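You operate a simulated robot arm through the tools that you are given. There is no shell and no other tool. Be economical: measure what you need, move in short steps, check, and stop when the job is done.

The job below is to be done with a simulated robot arm. You get a single attempt, and the scene is never put back.

## Task
Open manifold valve one and let the big white band keg come up to 2 bar.
Fine: lock its coupler; at that pressure shut the valve, then free the coupler; the keg vents, manifold valves two to four and the other big kegs' grips stay; nothing spills.

It is judged by the outcome, as a careful person would: the job done as asked, and still so three seconds after it is handed in. It fails if anything else is knocked over, pushed out of place, dropped, spilled or broken.

## Robot
A 6-joint arm with a two-finger parallel gripper on a trunk, on a base that drives. Base frame: it is fixed to the floor where the robot stands at the start and does not move with it; the origin is under the middle of the robot, x ahead of it, y to its left, z up. Readings come in cm, degrees, newtons and seconds.
With the tool pointing down near the work surface it reaches from about 32 to 70 cm from the robot's upright axis, wherever it stands. Its first joint turns from -166.0 to 166.0 degrees. Places, roughly: big keg with white band [60, 10, 40]; blue coupler grip [60, 60, 80]; blue valve handle marked four [-80, 20, 140]; blue valve handle marked one [-80, -10, 80]; blue valve handle marked three [-80, 10, 120]; blue valve handle marked two [-80, 0, 100]; gauge of white band keg [60, 20, 80]; green coupler grip [60, 100, 80]; orange grip of blue band keg [70, 40, 80]; orange grip of green band keg [70, 90, 80]; orange grip of white band keg [70, 0, 80]; white coupler grip [60, 10, 80]. Payload 4.1 kg.
The tool frame sits at the grasp point between the pads (the TCP): z along the fingers, y along the line on which they close. The tips reach 2.3 cm beyond it. Largest opening 9.4 cm; finger width 3.8, thickness 1; the body of the gripper, 5.4 by 9.6 cm, starts 3.9 cm behind the TCP.
Orientation is told as [roll, pitch, yaw] about the base's x, y, z axes, in that order, counted from this pose: with the fingers straight down and closing along the base's y, the tool's x points along the base's -x, its y along +y and its z along -z.

## Interface
- The arm moves only by the tool send_rows. Its argument "plan" is a list of rows, each an object (a shift or turn left out is 0, a gripper value left out holds the last) with "offset": the shift along the base's x, y, z in units of 25 mm (1.0 is 25 mm), a list of three; "angular": the turn, a rotation vector about the base's x, y, z in units of 6 degrees (1.0 is 6 degrees), a list of three; "claw": the gripper command, from -1 (shut) to 1 (fully open), values between in proportion. In form: [{"offset": [dx, dy, dz], "angular": [rx, ry, rz], "claw": claw}, ...]. A call has 1 to 12 rows; each row shifts and turns the commanded pose from where the row before left it. A call with a number of a shift or a turn outside -1 to 1 is refused whole. A row lasts 0.2 s, in which the tool goes at most 5 cm and 8.6 degrees; a call with a longer step from one row to the next is refused whole, and so is a gripper value outside its range. Where a pose cannot be reached the arm comes as near as it can. A force on the tool above 90 N (or 10 N above the force at the start of the call, whichever is more), or a blocked arm, ends the call early, and 0.2 s more pass. Each finger travels about 4.5 cm/s and halts on what it meets, pressing with about 44 N; the grip force reading is that of the motor and also rises with nothing between the fingers. The clock runs only during rows and for 0.2 s after the last one: add rows that do not move to give the fingers time. The reply holds the time, the measured pose of the TCP, the force on the tool along the base axes, the opening and the grip force, in the units named above and with some noise, with the torque about the TCP (base axes, N m) and any sound that the robot's microphone picked up.
- Cameras (640 x 400 px; columns grow to the right, rows downward): "scene" is now at [-2.23, 12.11, 146]; the picture's right is [-0.76, -0.65, 0.00], its down [-0.60, 0.69, -0.40] and it looks along [0.26, -0.30, -0.92] (base axes); focal length 214 px, centre (320, 200). "wrist" rides on the gripper at [8.6, 1.6, -7.4] in the tool frame; the picture's right is [-0.18, 0.98, 0.00], its down [-0.58, -0.11, -0.81] and it looks along [-0.79, -0.15, 0.59] (tool axes); focal length 243 px, centre (320, 200).
- snapshot(camera): a new picture of that camera. The clock stands still meanwhile.
- slide_trunk(by): slides the trunk up (or, below 0, down) by that many cm; the arm and the scene camera ride with it, the base frame stays. It gives what a move gives, with no picture.
- drive_base(legs): drives the robot by 1 to 6 legs, each [ahead, turn to the left] in cm and degrees, along the robot's own axes; the way and the turn of a leg run together, so that a leg with both is an arc; at most 150 cm and 180 degrees a leg. The arm and the cameras ride along, it lands a little off, and it stops where it bumps. It gives what a move gives.
- aim_head(pan, tilt): turns the head with the scene camera to pan (to the left, within 155 degrees either way) and tilt (down, from -29 to 69), counted from straight ahead of the robot. It gives what a move gives.
- probe_pixels(camera, pixels): for up to 12 pixels [column, row] of the newest picture of that camera ("zoom" is the newest enlarged one), the place [x, y, z] in the base frame of the surface seen there, good to about 0.2 cm. The clock stands still meanwhile.
- enlarge(camera, box): a new picture of the part [left, top, right, bottom] of that camera's present view, enlarged. The clock stands still meanwhile.
- job_done(): hands the job in; it is judged then, once.

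Go step by step. Measure first, check grasps and placings, and put right what went wrong. The budget is 80 turns and 60 pictures, counting those below and the enlarged ones. Unless the task says otherwise, let go and move clear before handing in, and close with one line.

The tools are called after "Emit:" by a JSON object that holds its "method" and its "body". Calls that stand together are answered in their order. send_rows: Moves the arm, as the interface text tells. Its arguments: {"type":"object","properties":{"plan":{"type":"array"}},"required":["plan"]} The other tools are called the same way: slide_trunk (by) slides the trunk up or down; drive_base (legs) drives the base; aim_head (pan, tilt) turns the head that bears the scene camera; snapshot (camera) takes a picture; probe_pixels (camera, pixels) gives the place of the surface under pixels of a picture; enlarge (camera, box) takes an enlarged picture of a part of a camera's view; job_done () hands the job in.

At the start:

```text
t: 0.0
ee_pos: [25.74, 34.35, 120.76]
tcp_rot: [0.0, -0.1, 0.0]
ft_force: [0.2, 0.7, 0.5]
moment: [-0.01, 0.0, 0.0]
grip_width: 9.39
grip_force: 0.1
trunk travel left (down, up): [-45.0, 14.0]
robot x, y, heading: [0.41, 0.16, 0.0]
head pan, tilt: [-49.2, 66.4]
```

scene: 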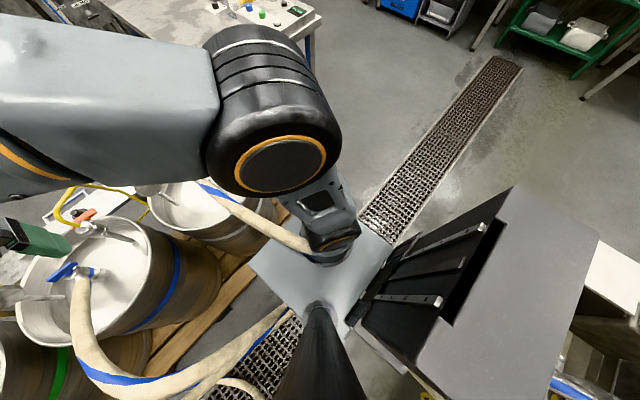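
wrist: 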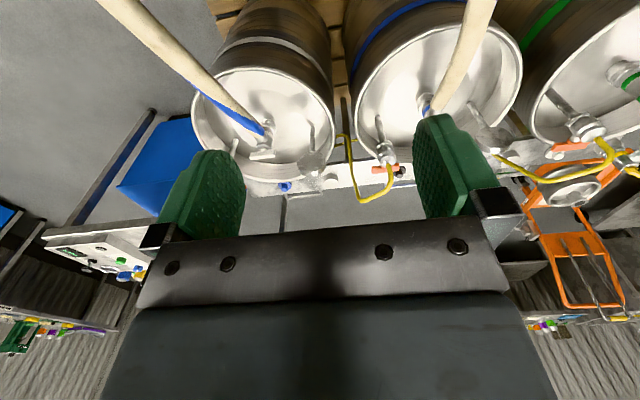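

The pictures show the kegs ahead, with blue levers on the couplers, but the arm hides part of the view. I'll turn the head to see the white band keg first.

Emit:
{"method": "aim_head", "body": {"pan": 10, "tilt": 45}}

Emit:
{"method": "snapshot", "body": {"camera": "scene"}}

Emit:
{"method": "aim_head", "body": {"pan": 155, "tilt": 20}}

Emit:
{"method": "snapshot", "body": {"camera": "scene"}}

```text
t: 1.3
ee_pos: [25.72, 34.53, 120.7]
tcp_rot: [0.0, 0.0, -0.1]
ft_force: [0.0, -0.2, -1.2]
moment: [0.03, -0.01, -0.03]
grip_width: 9.39
grip_force: 0.1
trunk travel left (down, up): [-45.0, 14.0]
robot x, y, heading: [0.15, 0.16, 0.1]
head pan, tilt: [10.0, 45.0]
```

```text
57 pictures are left
```

scene: 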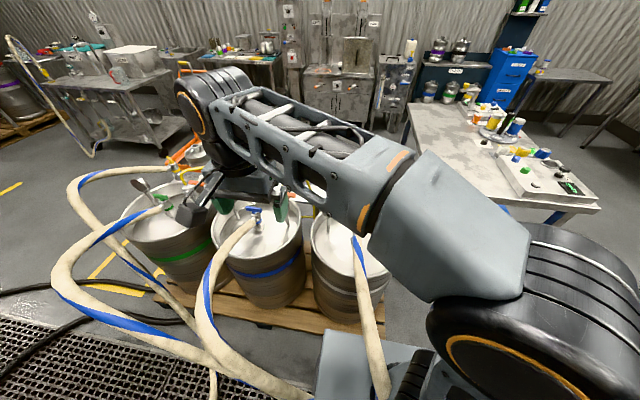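

```text
t: 3.6
ee_pos: [25.85, 34.37, 120.73]
tcp_rot: [0.0, -0.1, 0.0]
ft_force: [0.2, 0.6, -0.3]
moment: [-0.02, 0.02, 0.0]
grip_width: 9.37
grip_force: 0.1
trunk travel left (down, up): [-45.0, 14.0]
robot x, y, heading: [-0.25, 0.15, -0.3]
head pan, tilt: [154.7, 20.0]
```

```text
56 pictures are left
```

scene: 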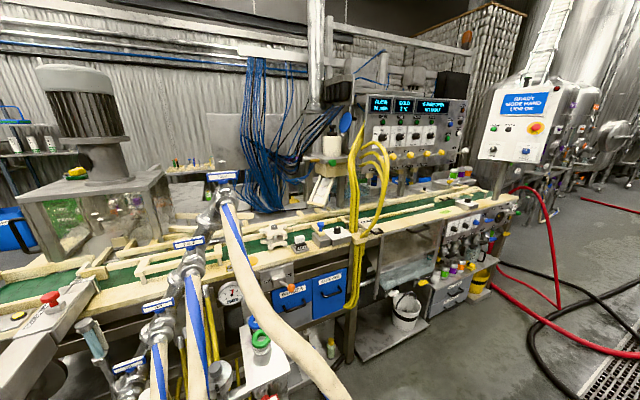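

The manifold valve handles are stacked at (220,177), (190,242), (160,305), (130,365). I'll enlarge them and tilt down for more.

Emit:
{"method": "enlarge", "body": {"camera": "scene", "box": [60, 160, 340, 400]}}

Emit:
{"method": "aim_head", "body": {"pan": 155, "tilt": 55}}

Emit:
{"method": "snapshot", "body": {"camera": "scene"}}

Emit:
{"method": "probe_pixels", "body": {"camera": "zoom", "pixels": [[370, 40], [290, 190], [225, 330], [160, 470], [200, 340], [250, 320]]}}

```text
1.67 times, centred on (200, 280) of scene
```

zoom: 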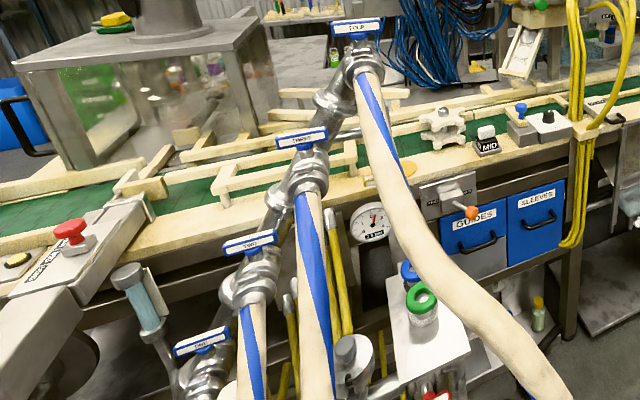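

```text
t: 4.6
ee_pos: [25.73, 34.4, 120.72]
tcp_rot: [0.0, 0.1, 0.0]
ft_force: [-0.1, -0.5, 0.4]
moment: [0.01, -0.01, -0.03]
grip_width: 9.41
grip_force: 0.0
trunk travel left (down, up): [-45.0, 14.0]
robot x, y, heading: [0.03, -0.29, 0.1]
head pan, tilt: [154.7, 55.0]
```

```text
54 pictures are left
```

scene: 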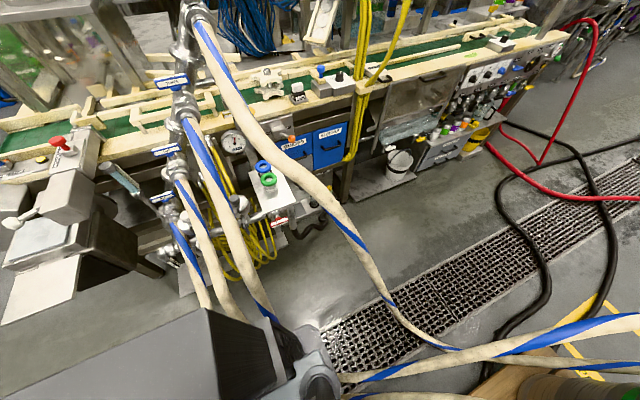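

```text
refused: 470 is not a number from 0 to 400
```

Valve one sits near (160,197) in this view, with two above it near (165,150). I'll enlarge and probe it.

Emit:
{"method": "enlarge", "body": {"camera": "scene", "box": [100, 130, 260, 230]}}

Emit:
{"method": "probe_pixels", "body": {"camera": "scene", "pixels": [[170, 80], [165, 150], [161, 197], [75, 235], [100, 260], [268, 180], [230, 145], [195, 250], [300, 370]]}}

```text
4.00 times, centred on (180, 180) of scene
```

zoom: 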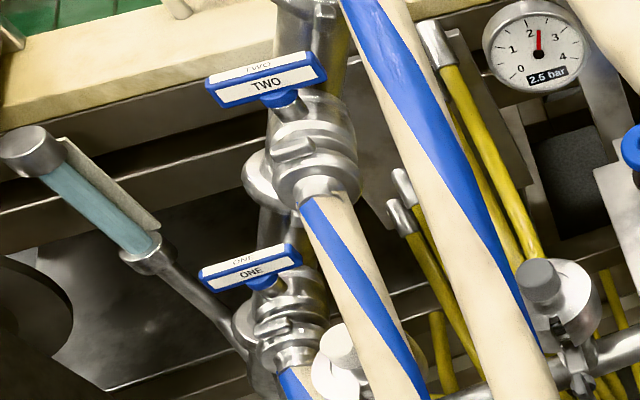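

```text
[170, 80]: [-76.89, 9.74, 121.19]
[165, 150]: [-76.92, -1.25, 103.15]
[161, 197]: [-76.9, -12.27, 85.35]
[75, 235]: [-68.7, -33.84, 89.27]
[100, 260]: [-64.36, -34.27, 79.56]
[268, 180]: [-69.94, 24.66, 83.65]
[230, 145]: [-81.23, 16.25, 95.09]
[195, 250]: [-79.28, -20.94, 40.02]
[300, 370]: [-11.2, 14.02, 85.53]
```

Valve one's handle is at about [-77,-12,85], lying along y with the manifold gauge at 2.5 bar. Next I'll look at the white keg through the wrist camera.

Emit:
{"method": "enlarge", "body": {"camera": "wrist", "box": [180, 50, 420, 200]}}

Emit:
{"method": "probe_pixels", "body": {"camera": "zoom", "pixels": [[100, 100], [215, 225], [225, 255], [360, 245], [280, 360], [545, 265], [580, 315], [640, 130]]}}

Emit:
{"method": "probe_pixels", "body": {"camera": "scene", "pixels": [[150, 186], [172, 182], [148, 199], [175, 195], [155, 160], [157, 80], [185, 78]]}}

```text
2.67 times, centred on (300, 125) of wrist
```

zoom: 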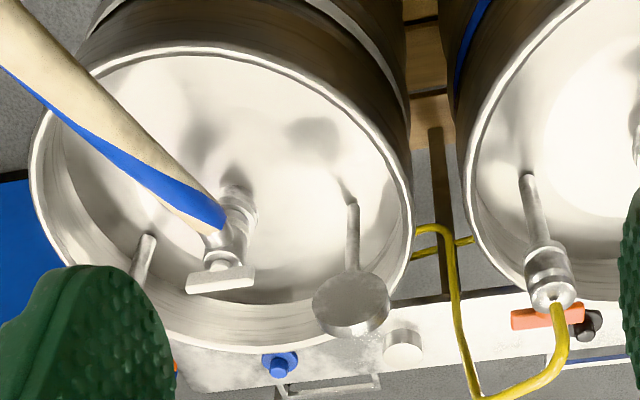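

```text
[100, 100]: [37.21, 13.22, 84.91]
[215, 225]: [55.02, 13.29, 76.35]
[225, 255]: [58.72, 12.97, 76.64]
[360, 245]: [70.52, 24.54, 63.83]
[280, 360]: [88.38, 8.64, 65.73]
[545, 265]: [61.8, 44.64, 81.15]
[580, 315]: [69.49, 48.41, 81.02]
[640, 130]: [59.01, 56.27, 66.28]
```

```text
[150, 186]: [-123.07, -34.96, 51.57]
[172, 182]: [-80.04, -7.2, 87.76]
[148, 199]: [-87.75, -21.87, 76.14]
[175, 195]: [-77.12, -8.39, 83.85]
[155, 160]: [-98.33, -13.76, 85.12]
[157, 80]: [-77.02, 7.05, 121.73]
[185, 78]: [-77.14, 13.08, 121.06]
```

The white coupler grip is the pale bar at about [59,13,77], with a gauge disc near [70,24,~75]. The left finger hides the vent. I'll move the arm over to y≈5 for a clear view.

Emit:
{"method": "send_rows", "body": {"plan": [{"offset": [0.1, -1, 0], "claw": 1}, {"offset": [0.1, -1, 0]}, {"offset": [0.1, -1, 0]}, {"offset": [0.1, -1, 0]}, {"offset": [0.1, -1, 0]}, {"offset": [0.1, -1, 0]}, {"offset": [0.1, -1, 0]}, {"offset": [0.1, -1, 0]}, {"offset": [0.1, -1, 0]}, {"offset": [0.1, -1, 0]}, {"offset": [0.1, -1, 0]}, {"offset": [0.1, -1, 0]}]}}

Emit:
{"method": "snapshot", "body": {"camera": "wrist"}}

Emit:
{"method": "aim_head", "body": {"pan": 5, "tilt": 45}}

Emit:
{"method": "snapshot", "body": {"camera": "scene"}}

```text
t: 7.2
ee_pos: [28.77, 4.33, 120.56]
tcp_rot: [0.0, 0.0, 0.0]
ft_force: [1.1, 0.4, 0.8]
moment: [-0.03, 0.0, 0.01]
grip_width: 9.38
grip_force: 0.1
trunk travel left (down, up): [-45.0, 14.0]
robot x, y, heading: [0.05, 0.1, 0.1]
head pan, tilt: [154.7, 55.0]
```

```text
51 pictures are left
```

wrist: 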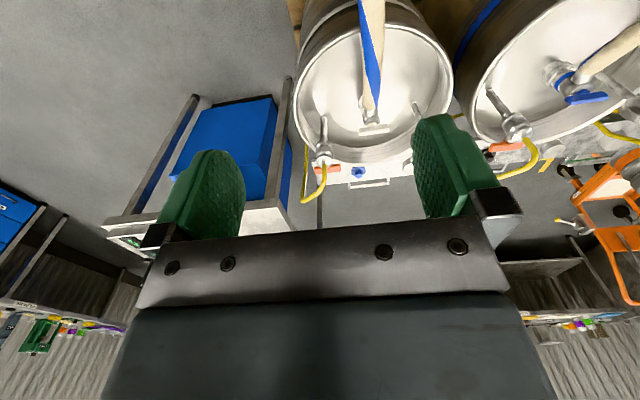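

```text
t: 9.5
ee_pos: [28.73, 4.47, 120.68]
tcp_rot: [0.0, 0.0, 0.0]
ft_force: [-0.9, -0.6, 0.7]
moment: [-0.01, -0.01, 0.01]
grip_width: 9.42
grip_force: 0.0
trunk travel left (down, up): [-45.0, 14.0]
robot x, y, heading: [-0.22, 0.08, -0.4]
head pan, tilt: [5.0, 45.0]
```

```text
50 pictures are left
```

scene: 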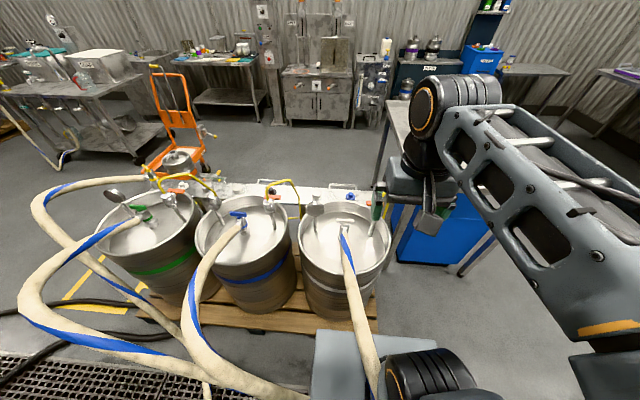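

The head view now shows the kegs clearly, with the white band keg at (345,250). I'll enlarge both views.

Emit:
{"method": "enlarge", "body": {"camera": "scene", "box": [280, 170, 408, 250]}}

Emit:
{"method": "probe_pixels", "body": {"camera": "zoom", "pixels": [[170, 195], [330, 270], [310, 270], [360, 275], [180, 160], [185, 220], [330, 305], [335, 400]]}}

Emit:
{"method": "enlarge", "body": {"camera": "scene", "box": [80, 160, 304, 300]}}

Emit:
{"method": "enlarge", "body": {"camera": "wrist", "box": [290, 60, 450, 200]}}

Emit:
{"method": "probe_pixels", "body": {"camera": "wrist", "pixels": [[373, 128], [362, 131], [386, 128], [323, 150], [326, 170], [334, 170], [306, 172], [340, 180]]}}

```text
5.00 times, centred on (344, 210) of scene
```

zoom: 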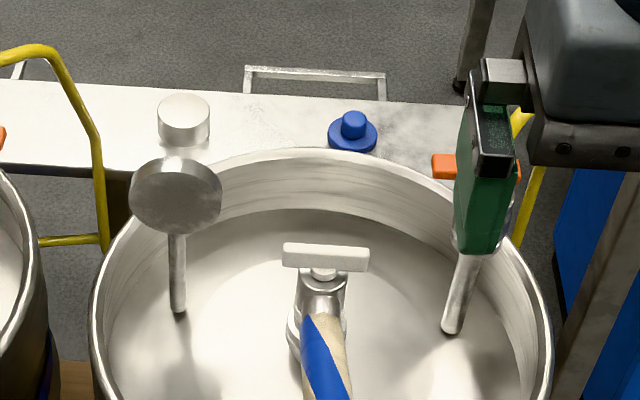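

```text
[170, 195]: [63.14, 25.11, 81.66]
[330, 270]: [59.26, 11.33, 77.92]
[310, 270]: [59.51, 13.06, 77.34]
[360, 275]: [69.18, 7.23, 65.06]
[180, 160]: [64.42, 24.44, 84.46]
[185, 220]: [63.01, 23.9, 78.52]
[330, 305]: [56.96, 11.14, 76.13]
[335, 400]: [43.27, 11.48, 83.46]
```

```text
2.86 times, centred on (192, 230) of scene
```

zoom: 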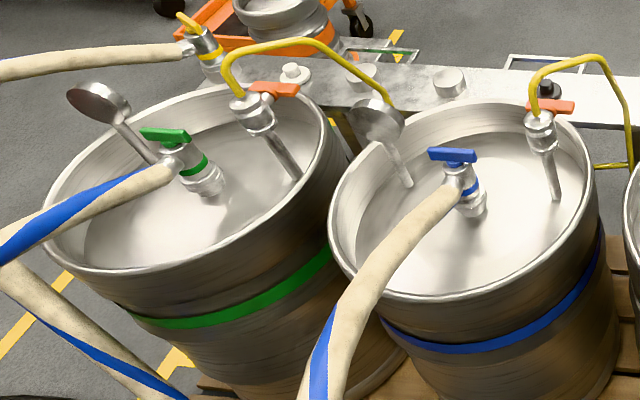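

```text
2.86 times, centred on (370, 130) of wrist
```

zoom: 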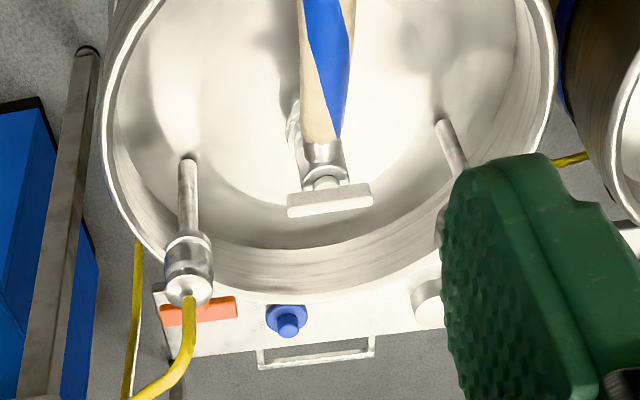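

```text
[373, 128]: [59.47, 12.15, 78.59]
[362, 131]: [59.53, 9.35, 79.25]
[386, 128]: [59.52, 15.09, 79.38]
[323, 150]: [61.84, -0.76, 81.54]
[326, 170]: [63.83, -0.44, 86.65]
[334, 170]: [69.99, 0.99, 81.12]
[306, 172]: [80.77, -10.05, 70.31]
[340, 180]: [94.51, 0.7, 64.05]
```

The white coupler grip is a tee bar along y at about [59.5,12,79], and its vent bar is at [66,-1,81]. The gauge's back faces us, so its face looks toward +x. I'll check floor room around the pallet and enlarge the control displays.

Emit:
{"method": "probe_pixels", "body": {"camera": "scene", "pixels": [[340, 340], [320, 335], [420, 360], [340, 330], [375, 325], [345, 305], [430, 240], [385, 160], [360, 360], [300, 330], [480, 280]]}}

Emit:
{"method": "aim_head", "body": {"pan": -10, "tilt": 66}}

Emit:
{"method": "snapshot", "body": {"camera": "scene"}}

```text
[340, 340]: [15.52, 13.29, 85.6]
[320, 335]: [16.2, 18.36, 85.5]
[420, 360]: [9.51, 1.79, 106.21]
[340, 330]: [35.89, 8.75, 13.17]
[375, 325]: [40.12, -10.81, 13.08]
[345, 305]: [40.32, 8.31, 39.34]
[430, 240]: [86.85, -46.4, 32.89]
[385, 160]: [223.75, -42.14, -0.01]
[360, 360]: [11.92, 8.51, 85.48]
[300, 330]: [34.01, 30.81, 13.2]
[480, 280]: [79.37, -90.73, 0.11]
```

```text
t: 10.4
ee_pos: [28.71, 4.41, 120.68]
tcp_rot: [-0.1, -0.1, 0.0]
ft_force: [-0.6, 0.0, -0.3]
moment: [-0.04, -0.04, 0.03]
grip_width: 9.4
grip_force: 0.2
trunk travel left (down, up): [-45.0, 14.0]
robot x, y, heading: [0.21, 0.04, 0.2]
head pan, tilt: [-10.0, 66.0]
```

```text
46 pictures are left
```

scene: 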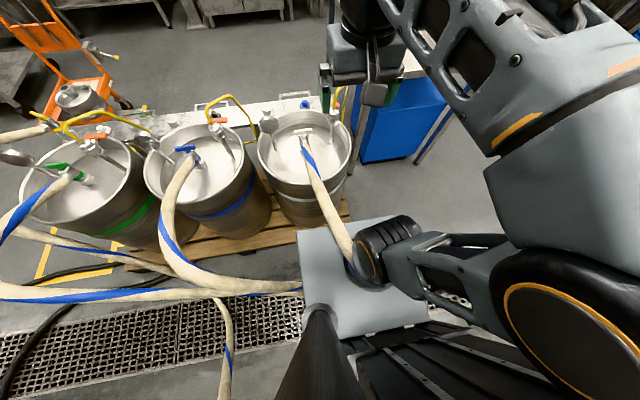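

The pallet front is at x≈36, so I have little room to drive forward. I'll try reading the gauge with the wrist camera by yawing the tool 180° over the keg, kept high.

Emit:
{"method": "send_rows", "body": {"plan": [{"offset": [1, 0.5, 0], "angular": [0, 0, 1]}, {"offset": [1, 0.5, 0], "angular": [0, 0, 1]}, {"offset": [1, 0.5, 0], "angular": [0, 0, 1]}, {"offset": [1, 0.5, 0], "angular": [0, 0, 1]}, {"offset": [1, 0.5, 0], "angular": [0, 0, 1]}, {"offset": [1, 0.5, 0], "angular": [0, 0, 1]}, {"offset": [1, 0.5, 0], "angular": [0, 0, 1]}, {"offset": [1, 0.5, 0], "angular": [0, 0, 1]}, {"offset": [1, 0.5, 0], "angular": [0, 0, 1]}, {"offset": [1, 0.5, 0], "angular": [0, 0, 1]}, {"offset": [1, 0.5, 0], "angular": [0, 0, 1]}, {"offset": [1, 0.5, 0], "angular": [0, 0, 1]}]}}

Emit:
{"method": "send_rows", "body": {"plan": [{"angular": [0, 0, 1]}, {"angular": [0, 0, 1]}, {"angular": [0, 0, 1]}, {"angular": [0, 0, 1]}, {"angular": [0, 0, 1]}, {"angular": [0, 0, 1]}, {"angular": [0, 0, 1]}, {"angular": [0, 0, 1]}, {"angular": [0, 0, 1]}, {"angular": [0, 0, 1]}, {"angular": [0, 0, 1]}, {"angular": [0, 0, 1]}]}}

Emit:
{"method": "snapshot", "body": {"camera": "wrist"}}

```text
t: 13.0
ee_pos: [57.41, 18.77, 119.93]
tcp_rot: [0.1, 0.0, 72.2]
ft_force: [0.3, 0.1, 0.7]
moment: [0.02, 0.0, 0.06]
grip_width: 9.41
grip_force: 0.1
out of reach, approached as far as the arm can: row 12
trunk travel left (down, up): [-45.0, 14.0]
robot x, y, heading: [0.04, 0.23, -0.0]
head pan, tilt: [-10.0, 66.0]
```

```text
t: 15.6
ee_pos: [57.51, 18.86, 119.7]
tcp_rot: [0.0, 0.0, 144.1]
ft_force: [-0.1, -0.4, 0.0]
moment: [-0.01, -0.01, 0.0]
grip_width: 9.4
grip_force: 0.1
trunk travel left (down, up): [-45.0, 14.0]
robot x, y, heading: [-0.09, -0.18, 0.1]
head pan, tilt: [-10.0, 66.0]
```

```text
45 pictures are left
```

wrist: 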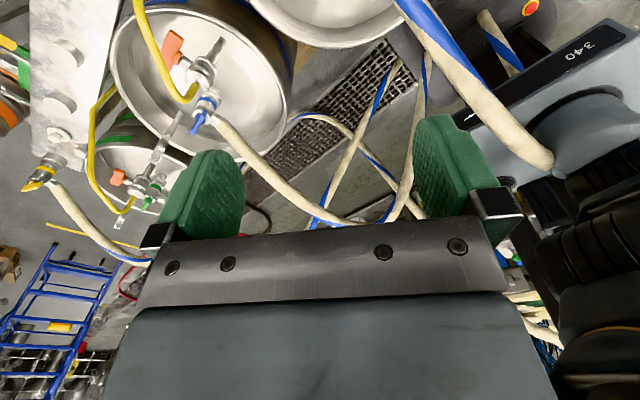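

Yaw is at 144°, and the reach limit comes from the height. I'll tilt the tool back and descend to z≈97, above the gauge top at 85, to bring the gauge face into view.

Emit:
{"method": "send_rows", "body": {"plan": [{"offset": [0, -0.3, -1], "angular": [0, 0, 1]}, {"offset": [0, -0.3, -1], "angular": [0, 0, 1]}, {"offset": [0.3, -0.3, -1], "angular": [0, 0, 1]}, {"offset": [0.5, -0.3, -1], "angular": [0, 0, 1]}, {"offset": [0.5, -0.3, -1], "angular": [0, 0, 0]}, {"offset": [0.5, 0, -1], "angular": [0, 1, 0]}, {"offset": [0.5, 0, -1], "angular": [0, 1, 0]}, {"offset": [0.5, 0, -1], "angular": [0, 1, 0]}, {"offset": [0.5, 0, -1], "angular": [0, 1, 0]}]}}

Emit:
{"method": "snapshot", "body": {"camera": "wrist"}}

```text
t: 17.6
ee_pos: [61.33, 14.23, 97.03]
tcp_rot: [5.4, -23.6, 166.9]
ft_force: [0.0, 0.2, 0.5]
moment: [0.0, 0.01, 0.04]
grip_width: 9.42
grip_force: 0.1
out of reach, approached as far as the arm can: row 8, 9
trunk travel left (down, up): [-45.0, 14.0]
robot x, y, heading: [-0.24, 0.07, 0.1]
head pan, tilt: [-10.0, 66.0]
```

```text
44 pictures are left
```

wrist: 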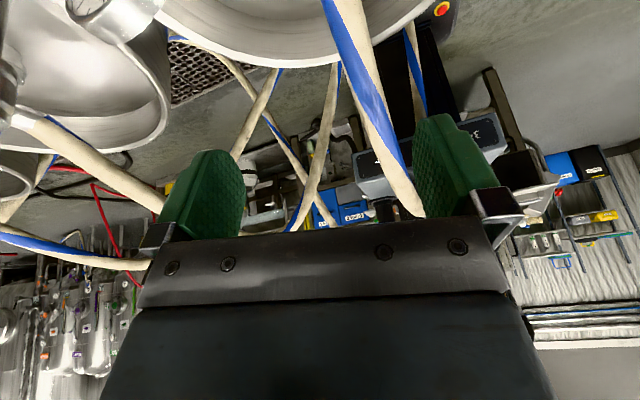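

The gauge face is showing at (90,5). I'll shift +y by 9 cm and reduce the tilt by 12° to bring it into the frame.

Emit:
{"method": "send_rows", "body": {"plan": [{"offset": [0, 1, 0], "angular": [0, -1, 0]}, {"offset": [0, 1, 0], "angular": [0, -1, 0]}, {"offset": [0, 1, 0]}, {"offset": [0, 0.5, 0]}]}}

Emit:
{"method": "snapshot", "body": {"camera": "wrist"}}

```text
t: 18.6
ee_pos: [61.54, 23.0, 97.02]
tcp_rot: [2.5, -11.6, 167.7]
ft_force: [-0.3, 0.3, -0.6]
moment: [0.0, -0.01, 0.01]
grip_width: 9.4
grip_force: 0.0
trunk travel left (down, up): [-45.0, 14.0]
robot x, y, heading: [-0.38, -0.15, -0.1]
head pan, tilt: [-10.0, 66.0]
```

```text
43 pictures are left
```

wrist: 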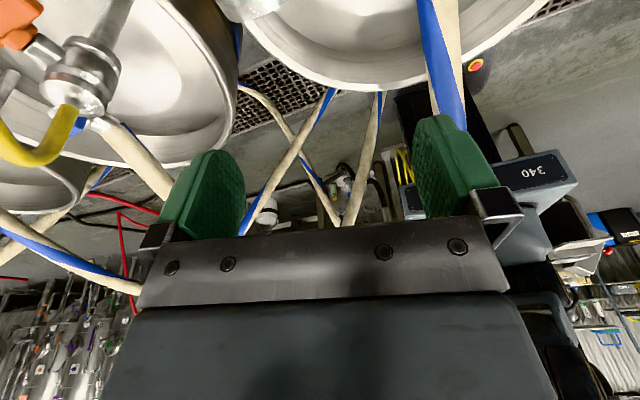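

The gauge is now just off the top at about (250,-10), so I need a few cm more reach. The robot's own base is visible around (420,100), so I'll probe for clearance to the pallet.

Emit:
{"method": "probe_pixels", "body": {"camera": "wrist", "pixels": [[475, 64], [400, 100], [415, 95], [395, 125], [500, 100], [390, 75], [480, 100], [510, 60], [540, 15]]}}

Emit:
{"method": "enlarge", "body": {"camera": "wrist", "box": [360, 0, 600, 150]}}

```text
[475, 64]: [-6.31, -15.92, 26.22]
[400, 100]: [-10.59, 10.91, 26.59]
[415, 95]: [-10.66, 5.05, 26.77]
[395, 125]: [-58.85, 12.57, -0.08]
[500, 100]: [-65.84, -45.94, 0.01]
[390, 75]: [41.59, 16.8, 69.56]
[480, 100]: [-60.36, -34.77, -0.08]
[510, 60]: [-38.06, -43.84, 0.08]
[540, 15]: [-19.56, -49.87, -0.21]
```

```text
2.67 times, centred on (480, 75) of wrist
```

zoom: 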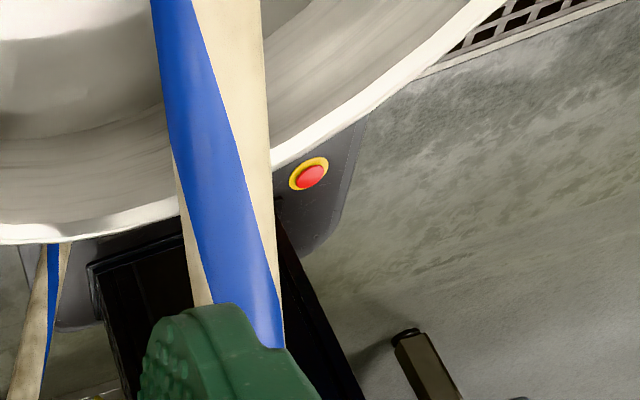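

I'll measure the base's rear corner and side edge so I can infer its front overhang.

Emit:
{"method": "probe_pixels", "body": {"camera": "zoom", "pixels": [[345, 200], [320, 245], [335, 225], [355, 145], [350, 160], [310, 252], [300, 240], [90, 320], [60, 325], [355, 128]]}}

```text
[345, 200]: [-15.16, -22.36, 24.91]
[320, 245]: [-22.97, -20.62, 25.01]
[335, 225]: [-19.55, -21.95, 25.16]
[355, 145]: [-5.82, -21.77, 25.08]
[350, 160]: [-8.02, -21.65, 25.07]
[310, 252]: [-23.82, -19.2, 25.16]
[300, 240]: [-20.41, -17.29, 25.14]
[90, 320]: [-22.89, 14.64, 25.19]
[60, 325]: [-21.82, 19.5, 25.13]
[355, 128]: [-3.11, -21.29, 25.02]
```

The base spans ±24 cm and the pallet starts at x≈34–36, so an 8 cm advance is safe. The arm rides along at z≈97, clear of everything below.

Emit:
{"method": "drive_base", "body": {"legs": [[7.5, 0]]}}

Emit:
{"method": "snapshot", "body": {"camera": "wrist"}}

```text
t: 19.7
ee_pos: [67.96, 22.81, 97.06]
tcp_rot: [2.7, -11.9, 167.6]
ft_force: [0.3, -0.4, 0.0]
moment: [0.02, 0.03, 0.02]
grip_width: 9.41
grip_force: 0.1
trunk travel left (down, up): [-45.0, 14.0]
robot x, y, heading: [6.42, 0.05, 0.1]
head pan, tilt: [-10.0, 66.0]
stopped in leg 1: the robot was blocked; the commanded pose is now the measured one
```

```text
41 pictures are left
```

wrist: 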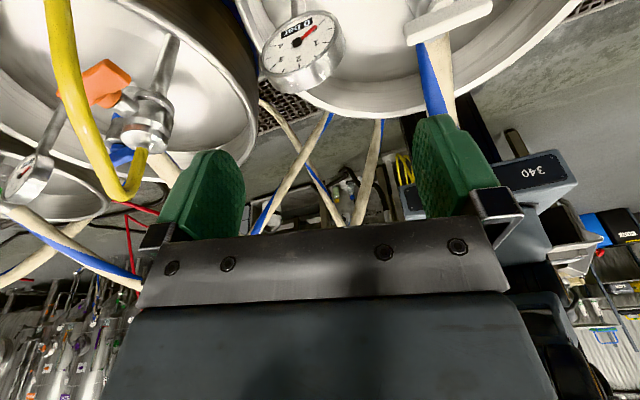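

The base stopped at x=6.4, so it touched something, and I'll back off after reading. The gauge face is visible at (300,45), so I'll enlarge it.

Emit:
{"method": "enlarge", "body": {"camera": "wrist", "box": [240, 0, 368, 80]}}

Emit:
{"method": "enlarge", "body": {"camera": "wrist", "box": [380, 0, 508, 80]}}

Emit:
{"method": "snapshot", "body": {"camera": "scene"}}

Emit:
{"method": "probe_pixels", "body": {"camera": "zoom", "pixels": [[180, 190], [320, 130], [540, 30], [250, 100]]}}

```text
5.00 times, centred on (304, 40) of wrist
```

zoom: 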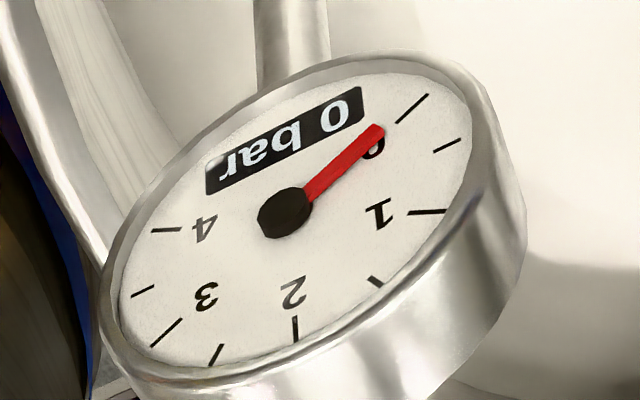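

```text
5.00 times, centred on (444, 40) of wrist
```

zoom: 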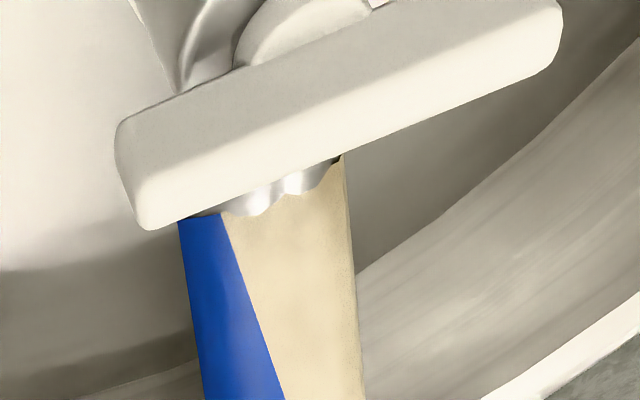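

```text
38 pictures are left
```

scene: 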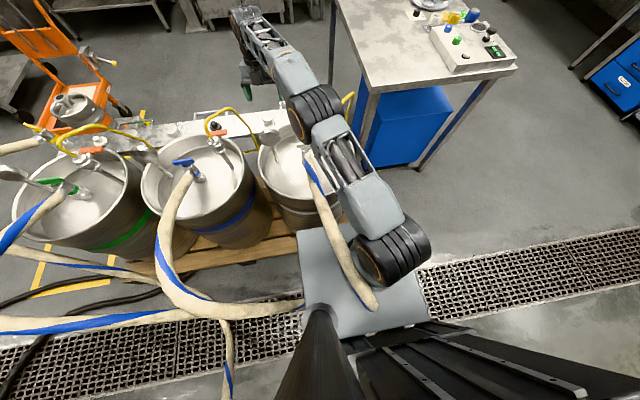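

```text
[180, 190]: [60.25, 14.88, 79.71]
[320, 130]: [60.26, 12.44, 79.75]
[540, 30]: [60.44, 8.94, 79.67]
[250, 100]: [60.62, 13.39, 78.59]
```

The gauge reads "0 bar" with a digital label as well as the needle, so this pose works for reading it. Nothing appears shifted. I'll back off from the contact and bring the tool vertical above the white grip.

Emit:
{"method": "drive_base", "body": {"legs": [[-3, 0]]}}

Emit:
{"method": "send_rows", "body": {"plan": [{"offset": [-1, -1, 0], "angular": [0, -1, 0]}, {"offset": [-1, -1, 0], "angular": [0, -1, 0]}, {"offset": [0, -1, 0], "angular": [0, 0, 1]}, {"offset": [0, -1, 0], "angular": [0, 0, 1]}, {"offset": [0, 0, 0]}, {"offset": [0, 0, 0]}]}}

Emit:
{"method": "aim_head", "body": {"pan": 20, "tilt": 50}}

Emit:
{"method": "snapshot", "body": {"camera": "scene"}}

Emit:
{"method": "snapshot", "body": {"camera": "wrist"}}

```text
t: 20.6
ee_pos: [65.03, 22.87, 96.89]
tcp_rot: [2.6, -11.8, 167.5]
ft_force: [0.1, -0.1, -0.3]
moment: [-0.02, 0.01, 0.03]
grip_width: 9.42
grip_force: 0.1
trunk travel left (down, up): [-45.0, 14.0]
robot x, y, heading: [3.2, 0.08, -0.0]
head pan, tilt: [-10.0, 66.0]
```

```text
t: 21.9
ee_pos: [60.18, 12.81, 96.97]
tcp_rot: [0.1, -0.2, 179.9]
ft_force: [0.1, 0.3, -0.4]
moment: [0.01, -0.03, 0.0]
grip_width: 9.42
grip_force: 0.1
trunk travel left (down, up): [-45.0, 14.0]
robot x, y, heading: [3.59, -0.1, 0.4]
head pan, tilt: [-10.0, 66.0]
```

```text
t: 22.9
ee_pos: [60.24, 12.89, 96.95]
tcp_rot: [0.1, -0.1, 179.9]
ft_force: [0.5, 0.2, -0.2]
moment: [0.03, 0.02, 0.02]
grip_width: 9.41
grip_force: 0.0
trunk travel left (down, up): [-45.0, 14.0]
robot x, y, heading: [3.38, 0.24, 0.1]
head pan, tilt: [20.0, 50.0]
```

```text
37 pictures are left
```

scene: 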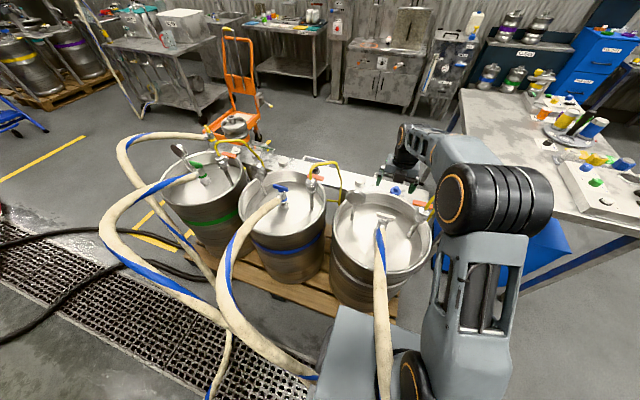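

```text
36 pictures are left
```

wrist: 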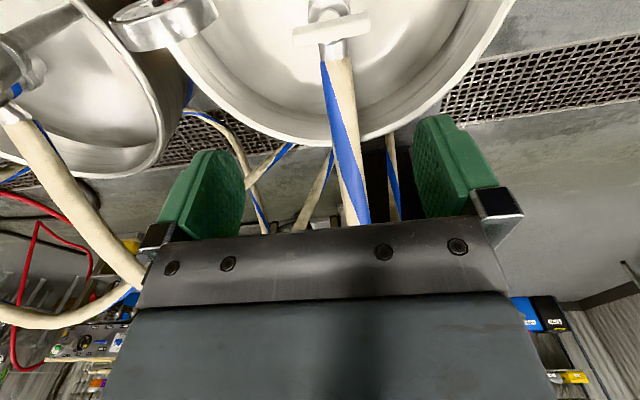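

The white bar is at (295–370,15–40) in the wrist view, below the open fingers. I'll probe it, and the hose beside it.

Emit:
{"method": "probe_pixels", "body": {"camera": "wrist", "pixels": [[297, 32], [330, 24], [366, 15], [330, 34], [334, 48], [336, 60], [340, 80], [345, 110]]}}

Emit:
{"method": "enlarge", "body": {"camera": "wrist", "box": [270, 0, 398, 80]}}

```text
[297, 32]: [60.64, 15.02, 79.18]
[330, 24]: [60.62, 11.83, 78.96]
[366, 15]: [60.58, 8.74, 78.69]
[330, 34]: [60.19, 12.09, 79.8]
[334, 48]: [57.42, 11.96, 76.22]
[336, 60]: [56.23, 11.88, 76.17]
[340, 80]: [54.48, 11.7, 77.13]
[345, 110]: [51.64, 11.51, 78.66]
```

```text
5.00 times, centred on (334, 40) of wrist
```

zoom: 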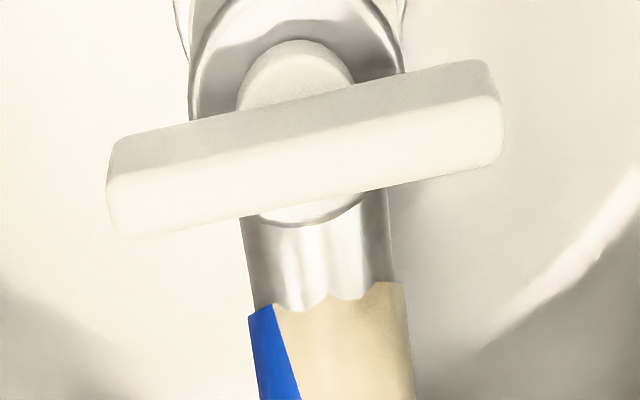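

The bar spans y 8.7–15.2 with its top at z 79.8, and the hose stays below z 77 near it. I'll descend to z 80.5, close on the bar's ends and check.

Emit:
{"method": "send_rows", "body": {"plan": [{"offset": [-0.1, -0.34, -1]}, {"offset": [0, 0, -1]}, {"offset": [0, 0, -1]}, {"offset": [0, 0, -1]}, {"offset": [0, 0, -1]}, {"offset": [0, 0, -1]}, {"offset": [0, 0, -0.6]}, {"claw": -1}, {"claw": -1}, {"claw": -1}, {"claw": -1}]}}

Emit:
{"method": "enlarge", "body": {"camera": "scene", "box": [330, 170, 458, 250]}}

```text
t: 25.3
ee_pos: [59.9, 11.89, 80.64]
tcp_rot: [0.1, 0.0, 179.9]
ft_force: [-0.3, -2.4, 0.2]
moment: [-0.12, -0.04, 0.01]
grip_width: 7.13
grip_force: 44.0
trunk travel left (down, up): [-45.0, 14.0]
robot x, y, heading: [3.4, -0.21, -0.0]
head pan, tilt: [20.0, 50.0]
```

```text
5.00 times, centred on (394, 210) of scene
```

zoom: 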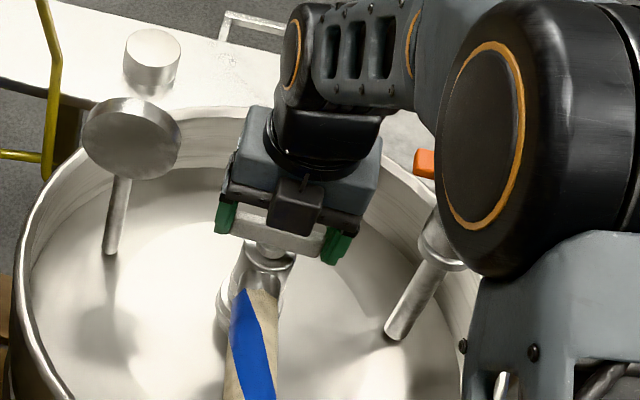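

The fingers hold the bar at 7.1 cm with 44 N. I'll try turning it clockwise, 12° first, and watch the torque.

Emit:
{"method": "send_rows", "body": {"plan": [{"angular": [0, 0, -1]}, {"angular": [0, 0, -1]}, {}]}}

```text
t: 26.1
ee_pos: [59.9, 11.91, 80.59]
tcp_rot: [0.0, 0.1, 167.8]
ft_force: [2.9, -3.4, 5.5]
moment: [-0.2, 0.05, 0.01]
grip_width: 7.15
grip_force: 43.7
trunk travel left (down, up): [-45.0, 14.0]
robot x, y, heading: [3.5, -0.1, 0.0]
head pan, tilt: [20.0, 50.0]
```

The torque is small. I'll continue a bit and check whether the bar follows.

Emit:
{"method": "send_rows", "body": {"plan": [{"angular": [0, 0, -1]}, {"angular": [0, 0, -1]}, {"angular": [0, 0, -1]}, {}]}}

Emit:
{"method": "enlarge", "body": {"camera": "scene", "box": [362, 190, 426, 230]}}

```text
t: 27.1
ee_pos: [59.69, 12.0, 80.59]
tcp_rot: [0.0, -0.1, 149.8]
ft_force: [7.5, -2.9, 5.4]
moment: [-0.2, -0.87, 0.0]
grip_width: 7.15
grip_force: 44.0
trunk travel left (down, up): [-45.0, 14.0]
robot x, y, heading: [3.61, 0.14, 0.1]
head pan, tilt: [20.0, 50.0]
```

```text
10.00 times, centred on (394, 210) of scene
```

zoom: 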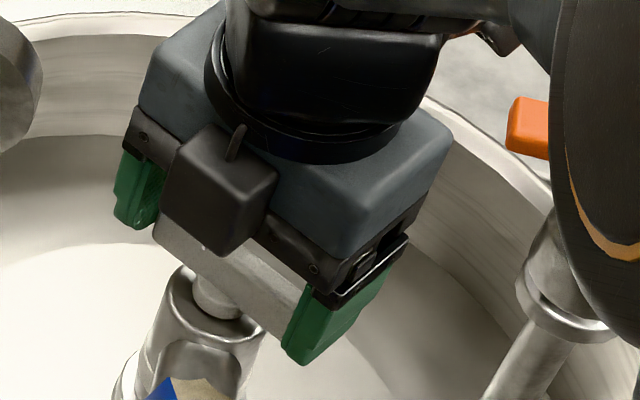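

The bar turns with the gripper. I'll continue to 90°, watching for a stop or a click.

Emit:
{"method": "send_rows", "body": {"plan": [{"angular": [0, 0, -1]}, {"angular": [0, 0, -1]}, {"angular": [0, 0, -1]}, {"angular": [0, 0, -1]}, {"angular": [0, 0, -1]}, {}]}}

Emit:
{"method": "send_rows", "body": {"plan": [{"angular": [0, 0, -1]}, {"angular": [0, 0, -1]}, {"angular": [0, 0, -1]}, {"angular": [0, 0, -1]}, {"angular": [0, 0, -1]}, {}]}}

Emit:
{"method": "enlarge", "body": {"camera": "scene", "box": [362, 190, 426, 230]}}

```text
t: 28.5
ee_pos: [59.96, 12.03, 80.51]
tcp_rot: [-0.1, -0.1, 119.8]
ft_force: [13.4, 2.8, 13.6]
moment: [0.29, -0.31, 0.01]
grip_width: 7.16
grip_force: 43.8
trunk travel left (down, up): [-45.0, 14.0]
robot x, y, heading: [3.33, -0.38, -0.2]
head pan, tilt: [20.0, 50.0]
```

```text
t: 29.9
ee_pos: [59.89, 11.96, 80.61]
tcp_rot: [-0.1, -0.2, 89.8]
ft_force: [16.0, 2.5, 16.5]
moment: [-0.09, -0.66, 0.03]
grip_width: 7.11
grip_force: 44.0
trunk travel left (down, up): [-45.0, 14.0]
robot x, y, heading: [3.77, 0.12, -0.1]
head pan, tilt: [20.0, 50.0]
```

```text
10.00 times, centred on (394, 210) of scene
```

zoom: 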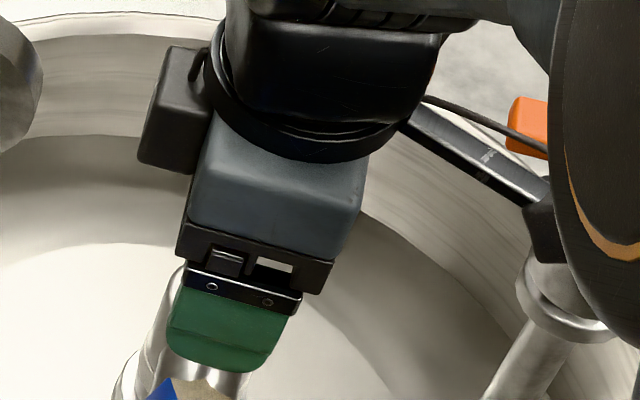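

The bar is at 90° with a mild vertical and x force, and no rotation torque. I'll test whether there is an end stop with another 6°.

Emit:
{"method": "send_rows", "body": {"plan": [{"angular": [0, 0, -0.5]}, {"angular": [0, 0, -0.5]}, {}]}}

```text
t: 30.7
ee_pos: [59.88, 12.15, 80.47]
tcp_rot: [-0.1, -0.1, 83.9]
ft_force: [22.0, 5.6, 9.2]
moment: [-0.13, -0.5, 1.36]
grip_width: 7.19
grip_force: 43.7
trunk travel left (down, up): [-45.0, 14.0]
robot x, y, heading: [3.21, -0.11, 0.1]
head pan, tilt: [20.0, 50.0]
```

A torque of 1.36 N m at 84° means an end stop at about 90°. I'll relax to 90°, open, lift and look.

Emit:
{"method": "send_rows", "body": {"plan": [{"angular": [0, 0, 0.9]}, {"claw": 1}, {"claw": 1}, {"claw": 1}, {"offset": [0, 0, 1]}, {"offset": [0, 0, 1]}, {"offset": [0, 0, 1]}, {"offset": [0, 0, 1]}, {"offset": [0, 0, 1]}, {"offset": [0, 0, 1]}, {"offset": [0, 0, 1]}]}}

Emit:
{"method": "enlarge", "body": {"camera": "scene", "box": [330, 170, 458, 250]}}

```text
t: 33.1
ee_pos: [59.8, 12.05, 97.97]
tcp_rot: [0.1, -0.1, 89.3]
ft_force: [0.3, 0.6, 0.2]
moment: [0.02, -0.01, 0.0]
grip_width: 9.4
grip_force: 0.1
trunk travel left (down, up): [-45.0, 14.0]
robot x, y, heading: [3.33, -0.08, -0.0]
head pan, tilt: [20.0, 50.0]
```

```text
5.00 times, centred on (394, 210) of scene
```

zoom: 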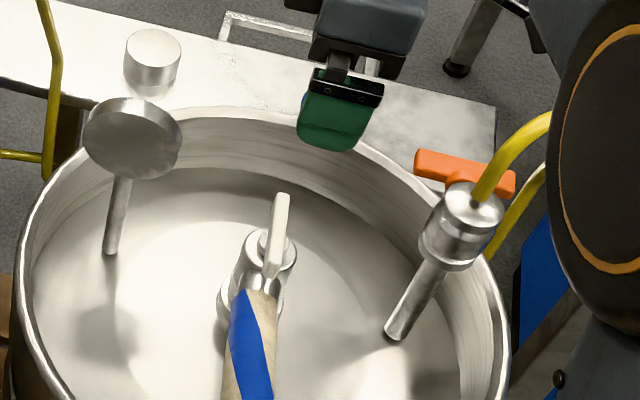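

The white bar now lies in line with the hose against its stop, so it's locked. I'll tuck the arm before driving to the manifold.

Emit:
{"method": "send_rows", "body": {"plan": [{"offset": [-1, -0.3, 0.6]}, {"offset": [-1, -0.3, 0.6]}, {"offset": [-1, -0.3, 0.6]}, {"offset": [-1, -0.3, 0.6]}, {"offset": [-1, -0.3, 0.6]}, {"offset": [-1, -0.3, 0.6]}, {"offset": [-1, -0.3, 0.6]}, {"offset": [-1, -0.3, 0.6]}, {"offset": [-1, -0.3, 0.6]}]}}

Emit:
{"method": "drive_base", "body": {"legs": [[-14, 0], [0, 180]]}}

Emit:
{"method": "aim_head", "body": {"pan": 10, "tilt": 45}}

Emit:
{"method": "snapshot", "body": {"camera": "scene"}}

Emit:
{"method": "snapshot", "body": {"camera": "wrist"}}

```text
t: 35.1
ee_pos: [37.14, 5.18, 111.47]
tcp_rot: [0.0, -0.1, 89.3]
ft_force: [-0.4, -0.2, 0.0]
moment: [-0.01, -0.01, 0.0]
grip_width: 9.42
grip_force: 0.0
trunk travel left (down, up): [-45.0, 14.0]
robot x, y, heading: [3.59, 0.24, 0.2]
head pan, tilt: [20.0, 50.0]
```

```text
t: 43.8
ee_pos: [-44.03, -5.15, 111.49]
tcp_rot: [0.1, -0.1, -90.7]
ft_force: [0.2, 0.8, 0.2]
moment: [0.0, 0.04, 0.0]
grip_width: 9.39
grip_force: 0.0
trunk travel left (down, up): [-45.0, 14.0]
robot x, y, heading: [-9.99, -0.15, 179.9]
head pan, tilt: [20.0, 50.0]
```

```text
t: 44.5
ee_pos: [-44.07, -5.16, 111.52]
tcp_rot: [-0.1, -0.1, -90.7]
ft_force: [0.0, 0.0, -0.3]
moment: [0.03, 0.02, 0.04]
grip_width: 9.39
grip_force: 0.0
trunk travel left (down, up): [-45.0, 14.0]
robot x, y, heading: [-10.48, -0.28, 180.1]
head pan, tilt: [10.0, 45.0]
```

```text
30 pictures are left
```

scene: 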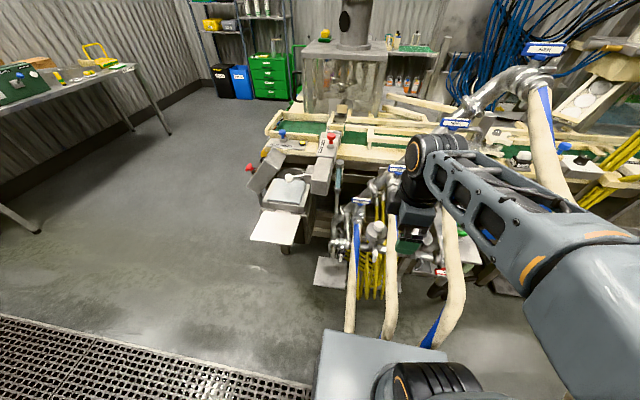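

```text
29 pictures are left
```

wrist: 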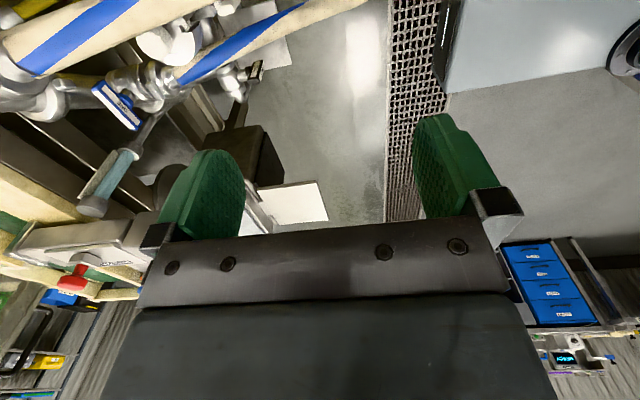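

Valve one's handle is at about (358,202) in the scene view, clear of the arm. I'll enlarge it and measure it and its neighbours.

Emit:
{"method": "enlarge", "body": {"camera": "scene", "box": [310, 140, 438, 220]}}

Emit:
{"method": "probe_pixels", "body": {"camera": "scene", "pixels": [[354, 201], [360, 201], [366, 200], [358, 199], [358, 206], [390, 170], [404, 168], [376, 190], [338, 180], [380, 230], [357, 230], [391, 215]]}}

```text
5.00 times, centred on (374, 180) of scene
```

zoom: 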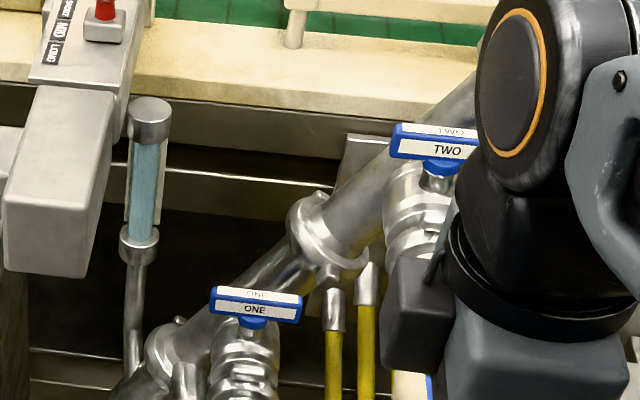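

```text
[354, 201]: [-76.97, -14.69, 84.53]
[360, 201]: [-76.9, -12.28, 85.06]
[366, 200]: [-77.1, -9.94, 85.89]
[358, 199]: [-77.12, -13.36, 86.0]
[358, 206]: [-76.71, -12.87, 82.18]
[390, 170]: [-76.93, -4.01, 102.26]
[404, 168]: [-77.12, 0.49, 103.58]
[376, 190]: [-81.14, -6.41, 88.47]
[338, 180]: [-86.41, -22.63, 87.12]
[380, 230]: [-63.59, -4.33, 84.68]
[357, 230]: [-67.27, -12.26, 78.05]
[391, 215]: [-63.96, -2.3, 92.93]
```

The bar's front face is at x≈-77, and the sloped pipe lies behind it. To keep the wrist camera away from valve two I need tool yaw between 90 and 180. I'll measure the bar and pipe more finely.

Emit:
{"method": "probe_pixels", "body": {"camera": "zoom", "pixels": [[214, 292], [298, 300], [214, 312], [298, 318], [255, 293], [255, 290], [245, 345], [235, 385], [320, 245], [270, 275], [200, 325], [130, 110]]}}

Emit:
{"method": "send_rows", "body": {"plan": [{"offset": [-0.5, -0.2, 0], "angular": [0, 0, -1]}, {"offset": [-0.5, -0.2, 0], "angular": [0, 0, -1]}, {"offset": [-0.5, -0.2, 0], "angular": [0, 0, -1]}, {"offset": [0, -0.4, 0], "angular": [0, 0, -1]}, {"offset": [0, -0.4, 0], "angular": [0, 0, -1]}, {"offset": [0, -0.4, 0], "angular": [0, 0, -1]}, {"offset": [0, -0.4, 0], "angular": [0, 0, -1]}, {"offset": [0, -0.4, 0], "angular": [0, 0, -1]}, {"offset": [0, -0.4, 0], "angular": [0, 0, -1]}, {"offset": [0, 0, 0], "angular": [0, 0, -1]}, {"offset": [0, 0, 0], "angular": [0, 0, -1]}, {"offset": [0, 0, 0], "angular": [0, 0, -1]}]}}

```text
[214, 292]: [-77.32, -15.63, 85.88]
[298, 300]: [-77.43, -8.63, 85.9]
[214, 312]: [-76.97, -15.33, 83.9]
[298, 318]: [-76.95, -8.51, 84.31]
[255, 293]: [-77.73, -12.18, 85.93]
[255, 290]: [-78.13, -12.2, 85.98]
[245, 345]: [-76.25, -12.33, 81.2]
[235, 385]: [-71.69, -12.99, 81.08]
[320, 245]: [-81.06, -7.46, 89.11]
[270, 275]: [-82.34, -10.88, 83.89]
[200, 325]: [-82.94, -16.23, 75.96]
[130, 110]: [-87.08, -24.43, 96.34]
```

```text
t: 47.1
ee_pos: [-47.72, -12.54, 111.66]
tcp_rot: [0.0, -0.2, -162.7]
ft_force: [-0.6, -0.4, 0.4]
moment: [0.03, -0.02, -0.01]
grip_width: 9.4
grip_force: 0.0
trunk travel left (down, up): [-45.0, 14.0]
robot x, y, heading: [-10.15, -0.51, 179.9]
head pan, tilt: [10.0, 45.0]
```

The bar spans y -15.5 to -8.5 and z 84–86, centred at [-77.8,-12]. The hoses of valves two and three lie on the arm's elbow side, so I'll shift the base to y≈-22 and approach from there.

Emit:
{"method": "drive_base", "body": {"legs": [[0, 90], [22, 0], [0, -90], [5, 0]]}}

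Emit:
{"method": "aim_head", "body": {"pan": -8, "tilt": 45}}

Emit:
{"method": "snapshot", "body": {"camera": "scene"}}

```text
t: 57.0
ee_pos: [-53.86, -32.06, 111.48]
tcp_rot: [-0.1, 0.0, -166.1]
ft_force: [0.5, 0.1, 0.0]
moment: [-0.01, 0.0, 0.01]
grip_width: 9.4
grip_force: 0.0
trunk travel left (down, up): [-45.0, 14.0]
robot x, y, heading: [-15.72, -22.03, 176.5]
head pan, tilt: [10.0, 45.0]
```

```text
t: 57.8
ee_pos: [-53.97, -32.08, 111.48]
tcp_rot: [0.0, 0.0, -166.1]
ft_force: [-0.2, -0.7, 0.0]
moment: [-0.02, 0.01, -0.02]
grip_width: 9.42
grip_force: 0.0
trunk travel left (down, up): [-45.0, 14.0]
robot x, y, heading: [-15.63, -21.49, 176.4]
head pan, tilt: [-8.0, 45.0]
```

```text
27 pictures are left
```

scene: 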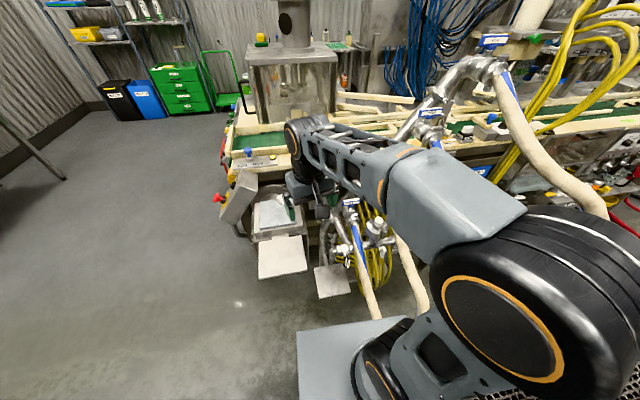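

The base is at (-15.7,-22) and the way to valve one is open. I'll move to a standoff at about (-70,-12,104) with yaw 180.

Emit:
{"method": "send_rows", "body": {"plan": [{"offset": [-0.6, 1, 0], "angular": [0, 0, -0.77]}, {"offset": [-0.6, 1, -0.2], "angular": [0, 0, -0.77]}, {"offset": [-0.6, 1, -0.4], "angular": [0, 0, -0.77]}, {"offset": [-0.8, 1, -0.4]}, {"offset": [-0.8, 1, -0.4]}, {"offset": [-0.8, 1, -0.4]}, {"offset": [-0.8, 1, -0.4]}, {"offset": [-0.8, 1, -0.4]}, {}]}}

Emit:
{"method": "snapshot", "body": {"camera": "scene"}}

Emit:
{"method": "snapshot", "body": {"camera": "wrist"}}

```text
t: 59.8
ee_pos: [-68.29, -12.08, 104.98]
tcp_rot: [0.1, -0.1, -179.8]
ft_force: [-0.2, 0.5, -0.1]
moment: [0.02, -0.02, 0.03]
grip_width: 9.41
grip_force: 0.1
trunk travel left (down, up): [-45.0, 14.0]
robot x, y, heading: [-15.67, -21.48, 177.0]
head pan, tilt: [-8.0, 45.0]
```

```text
26 pictures are left
```

scene: 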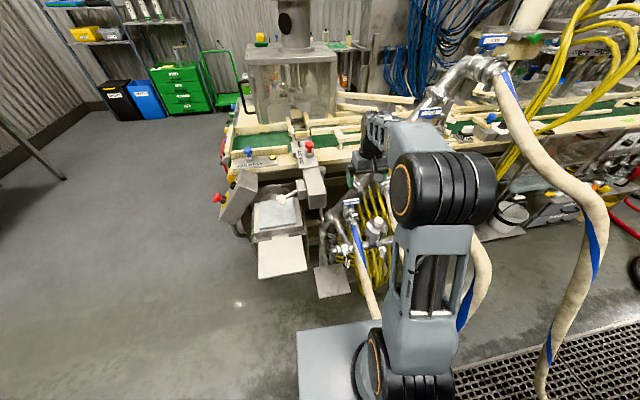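

```text
25 pictures are left
```

wrist: 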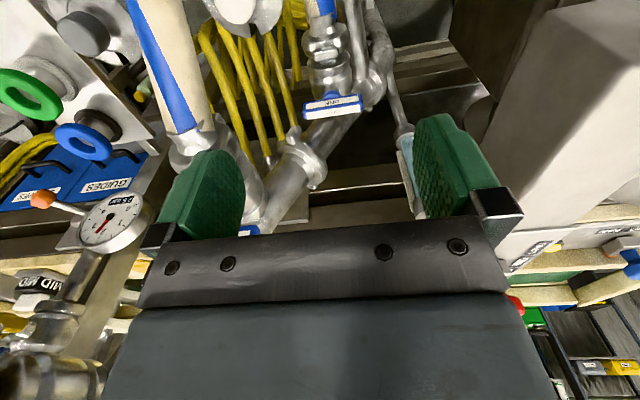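

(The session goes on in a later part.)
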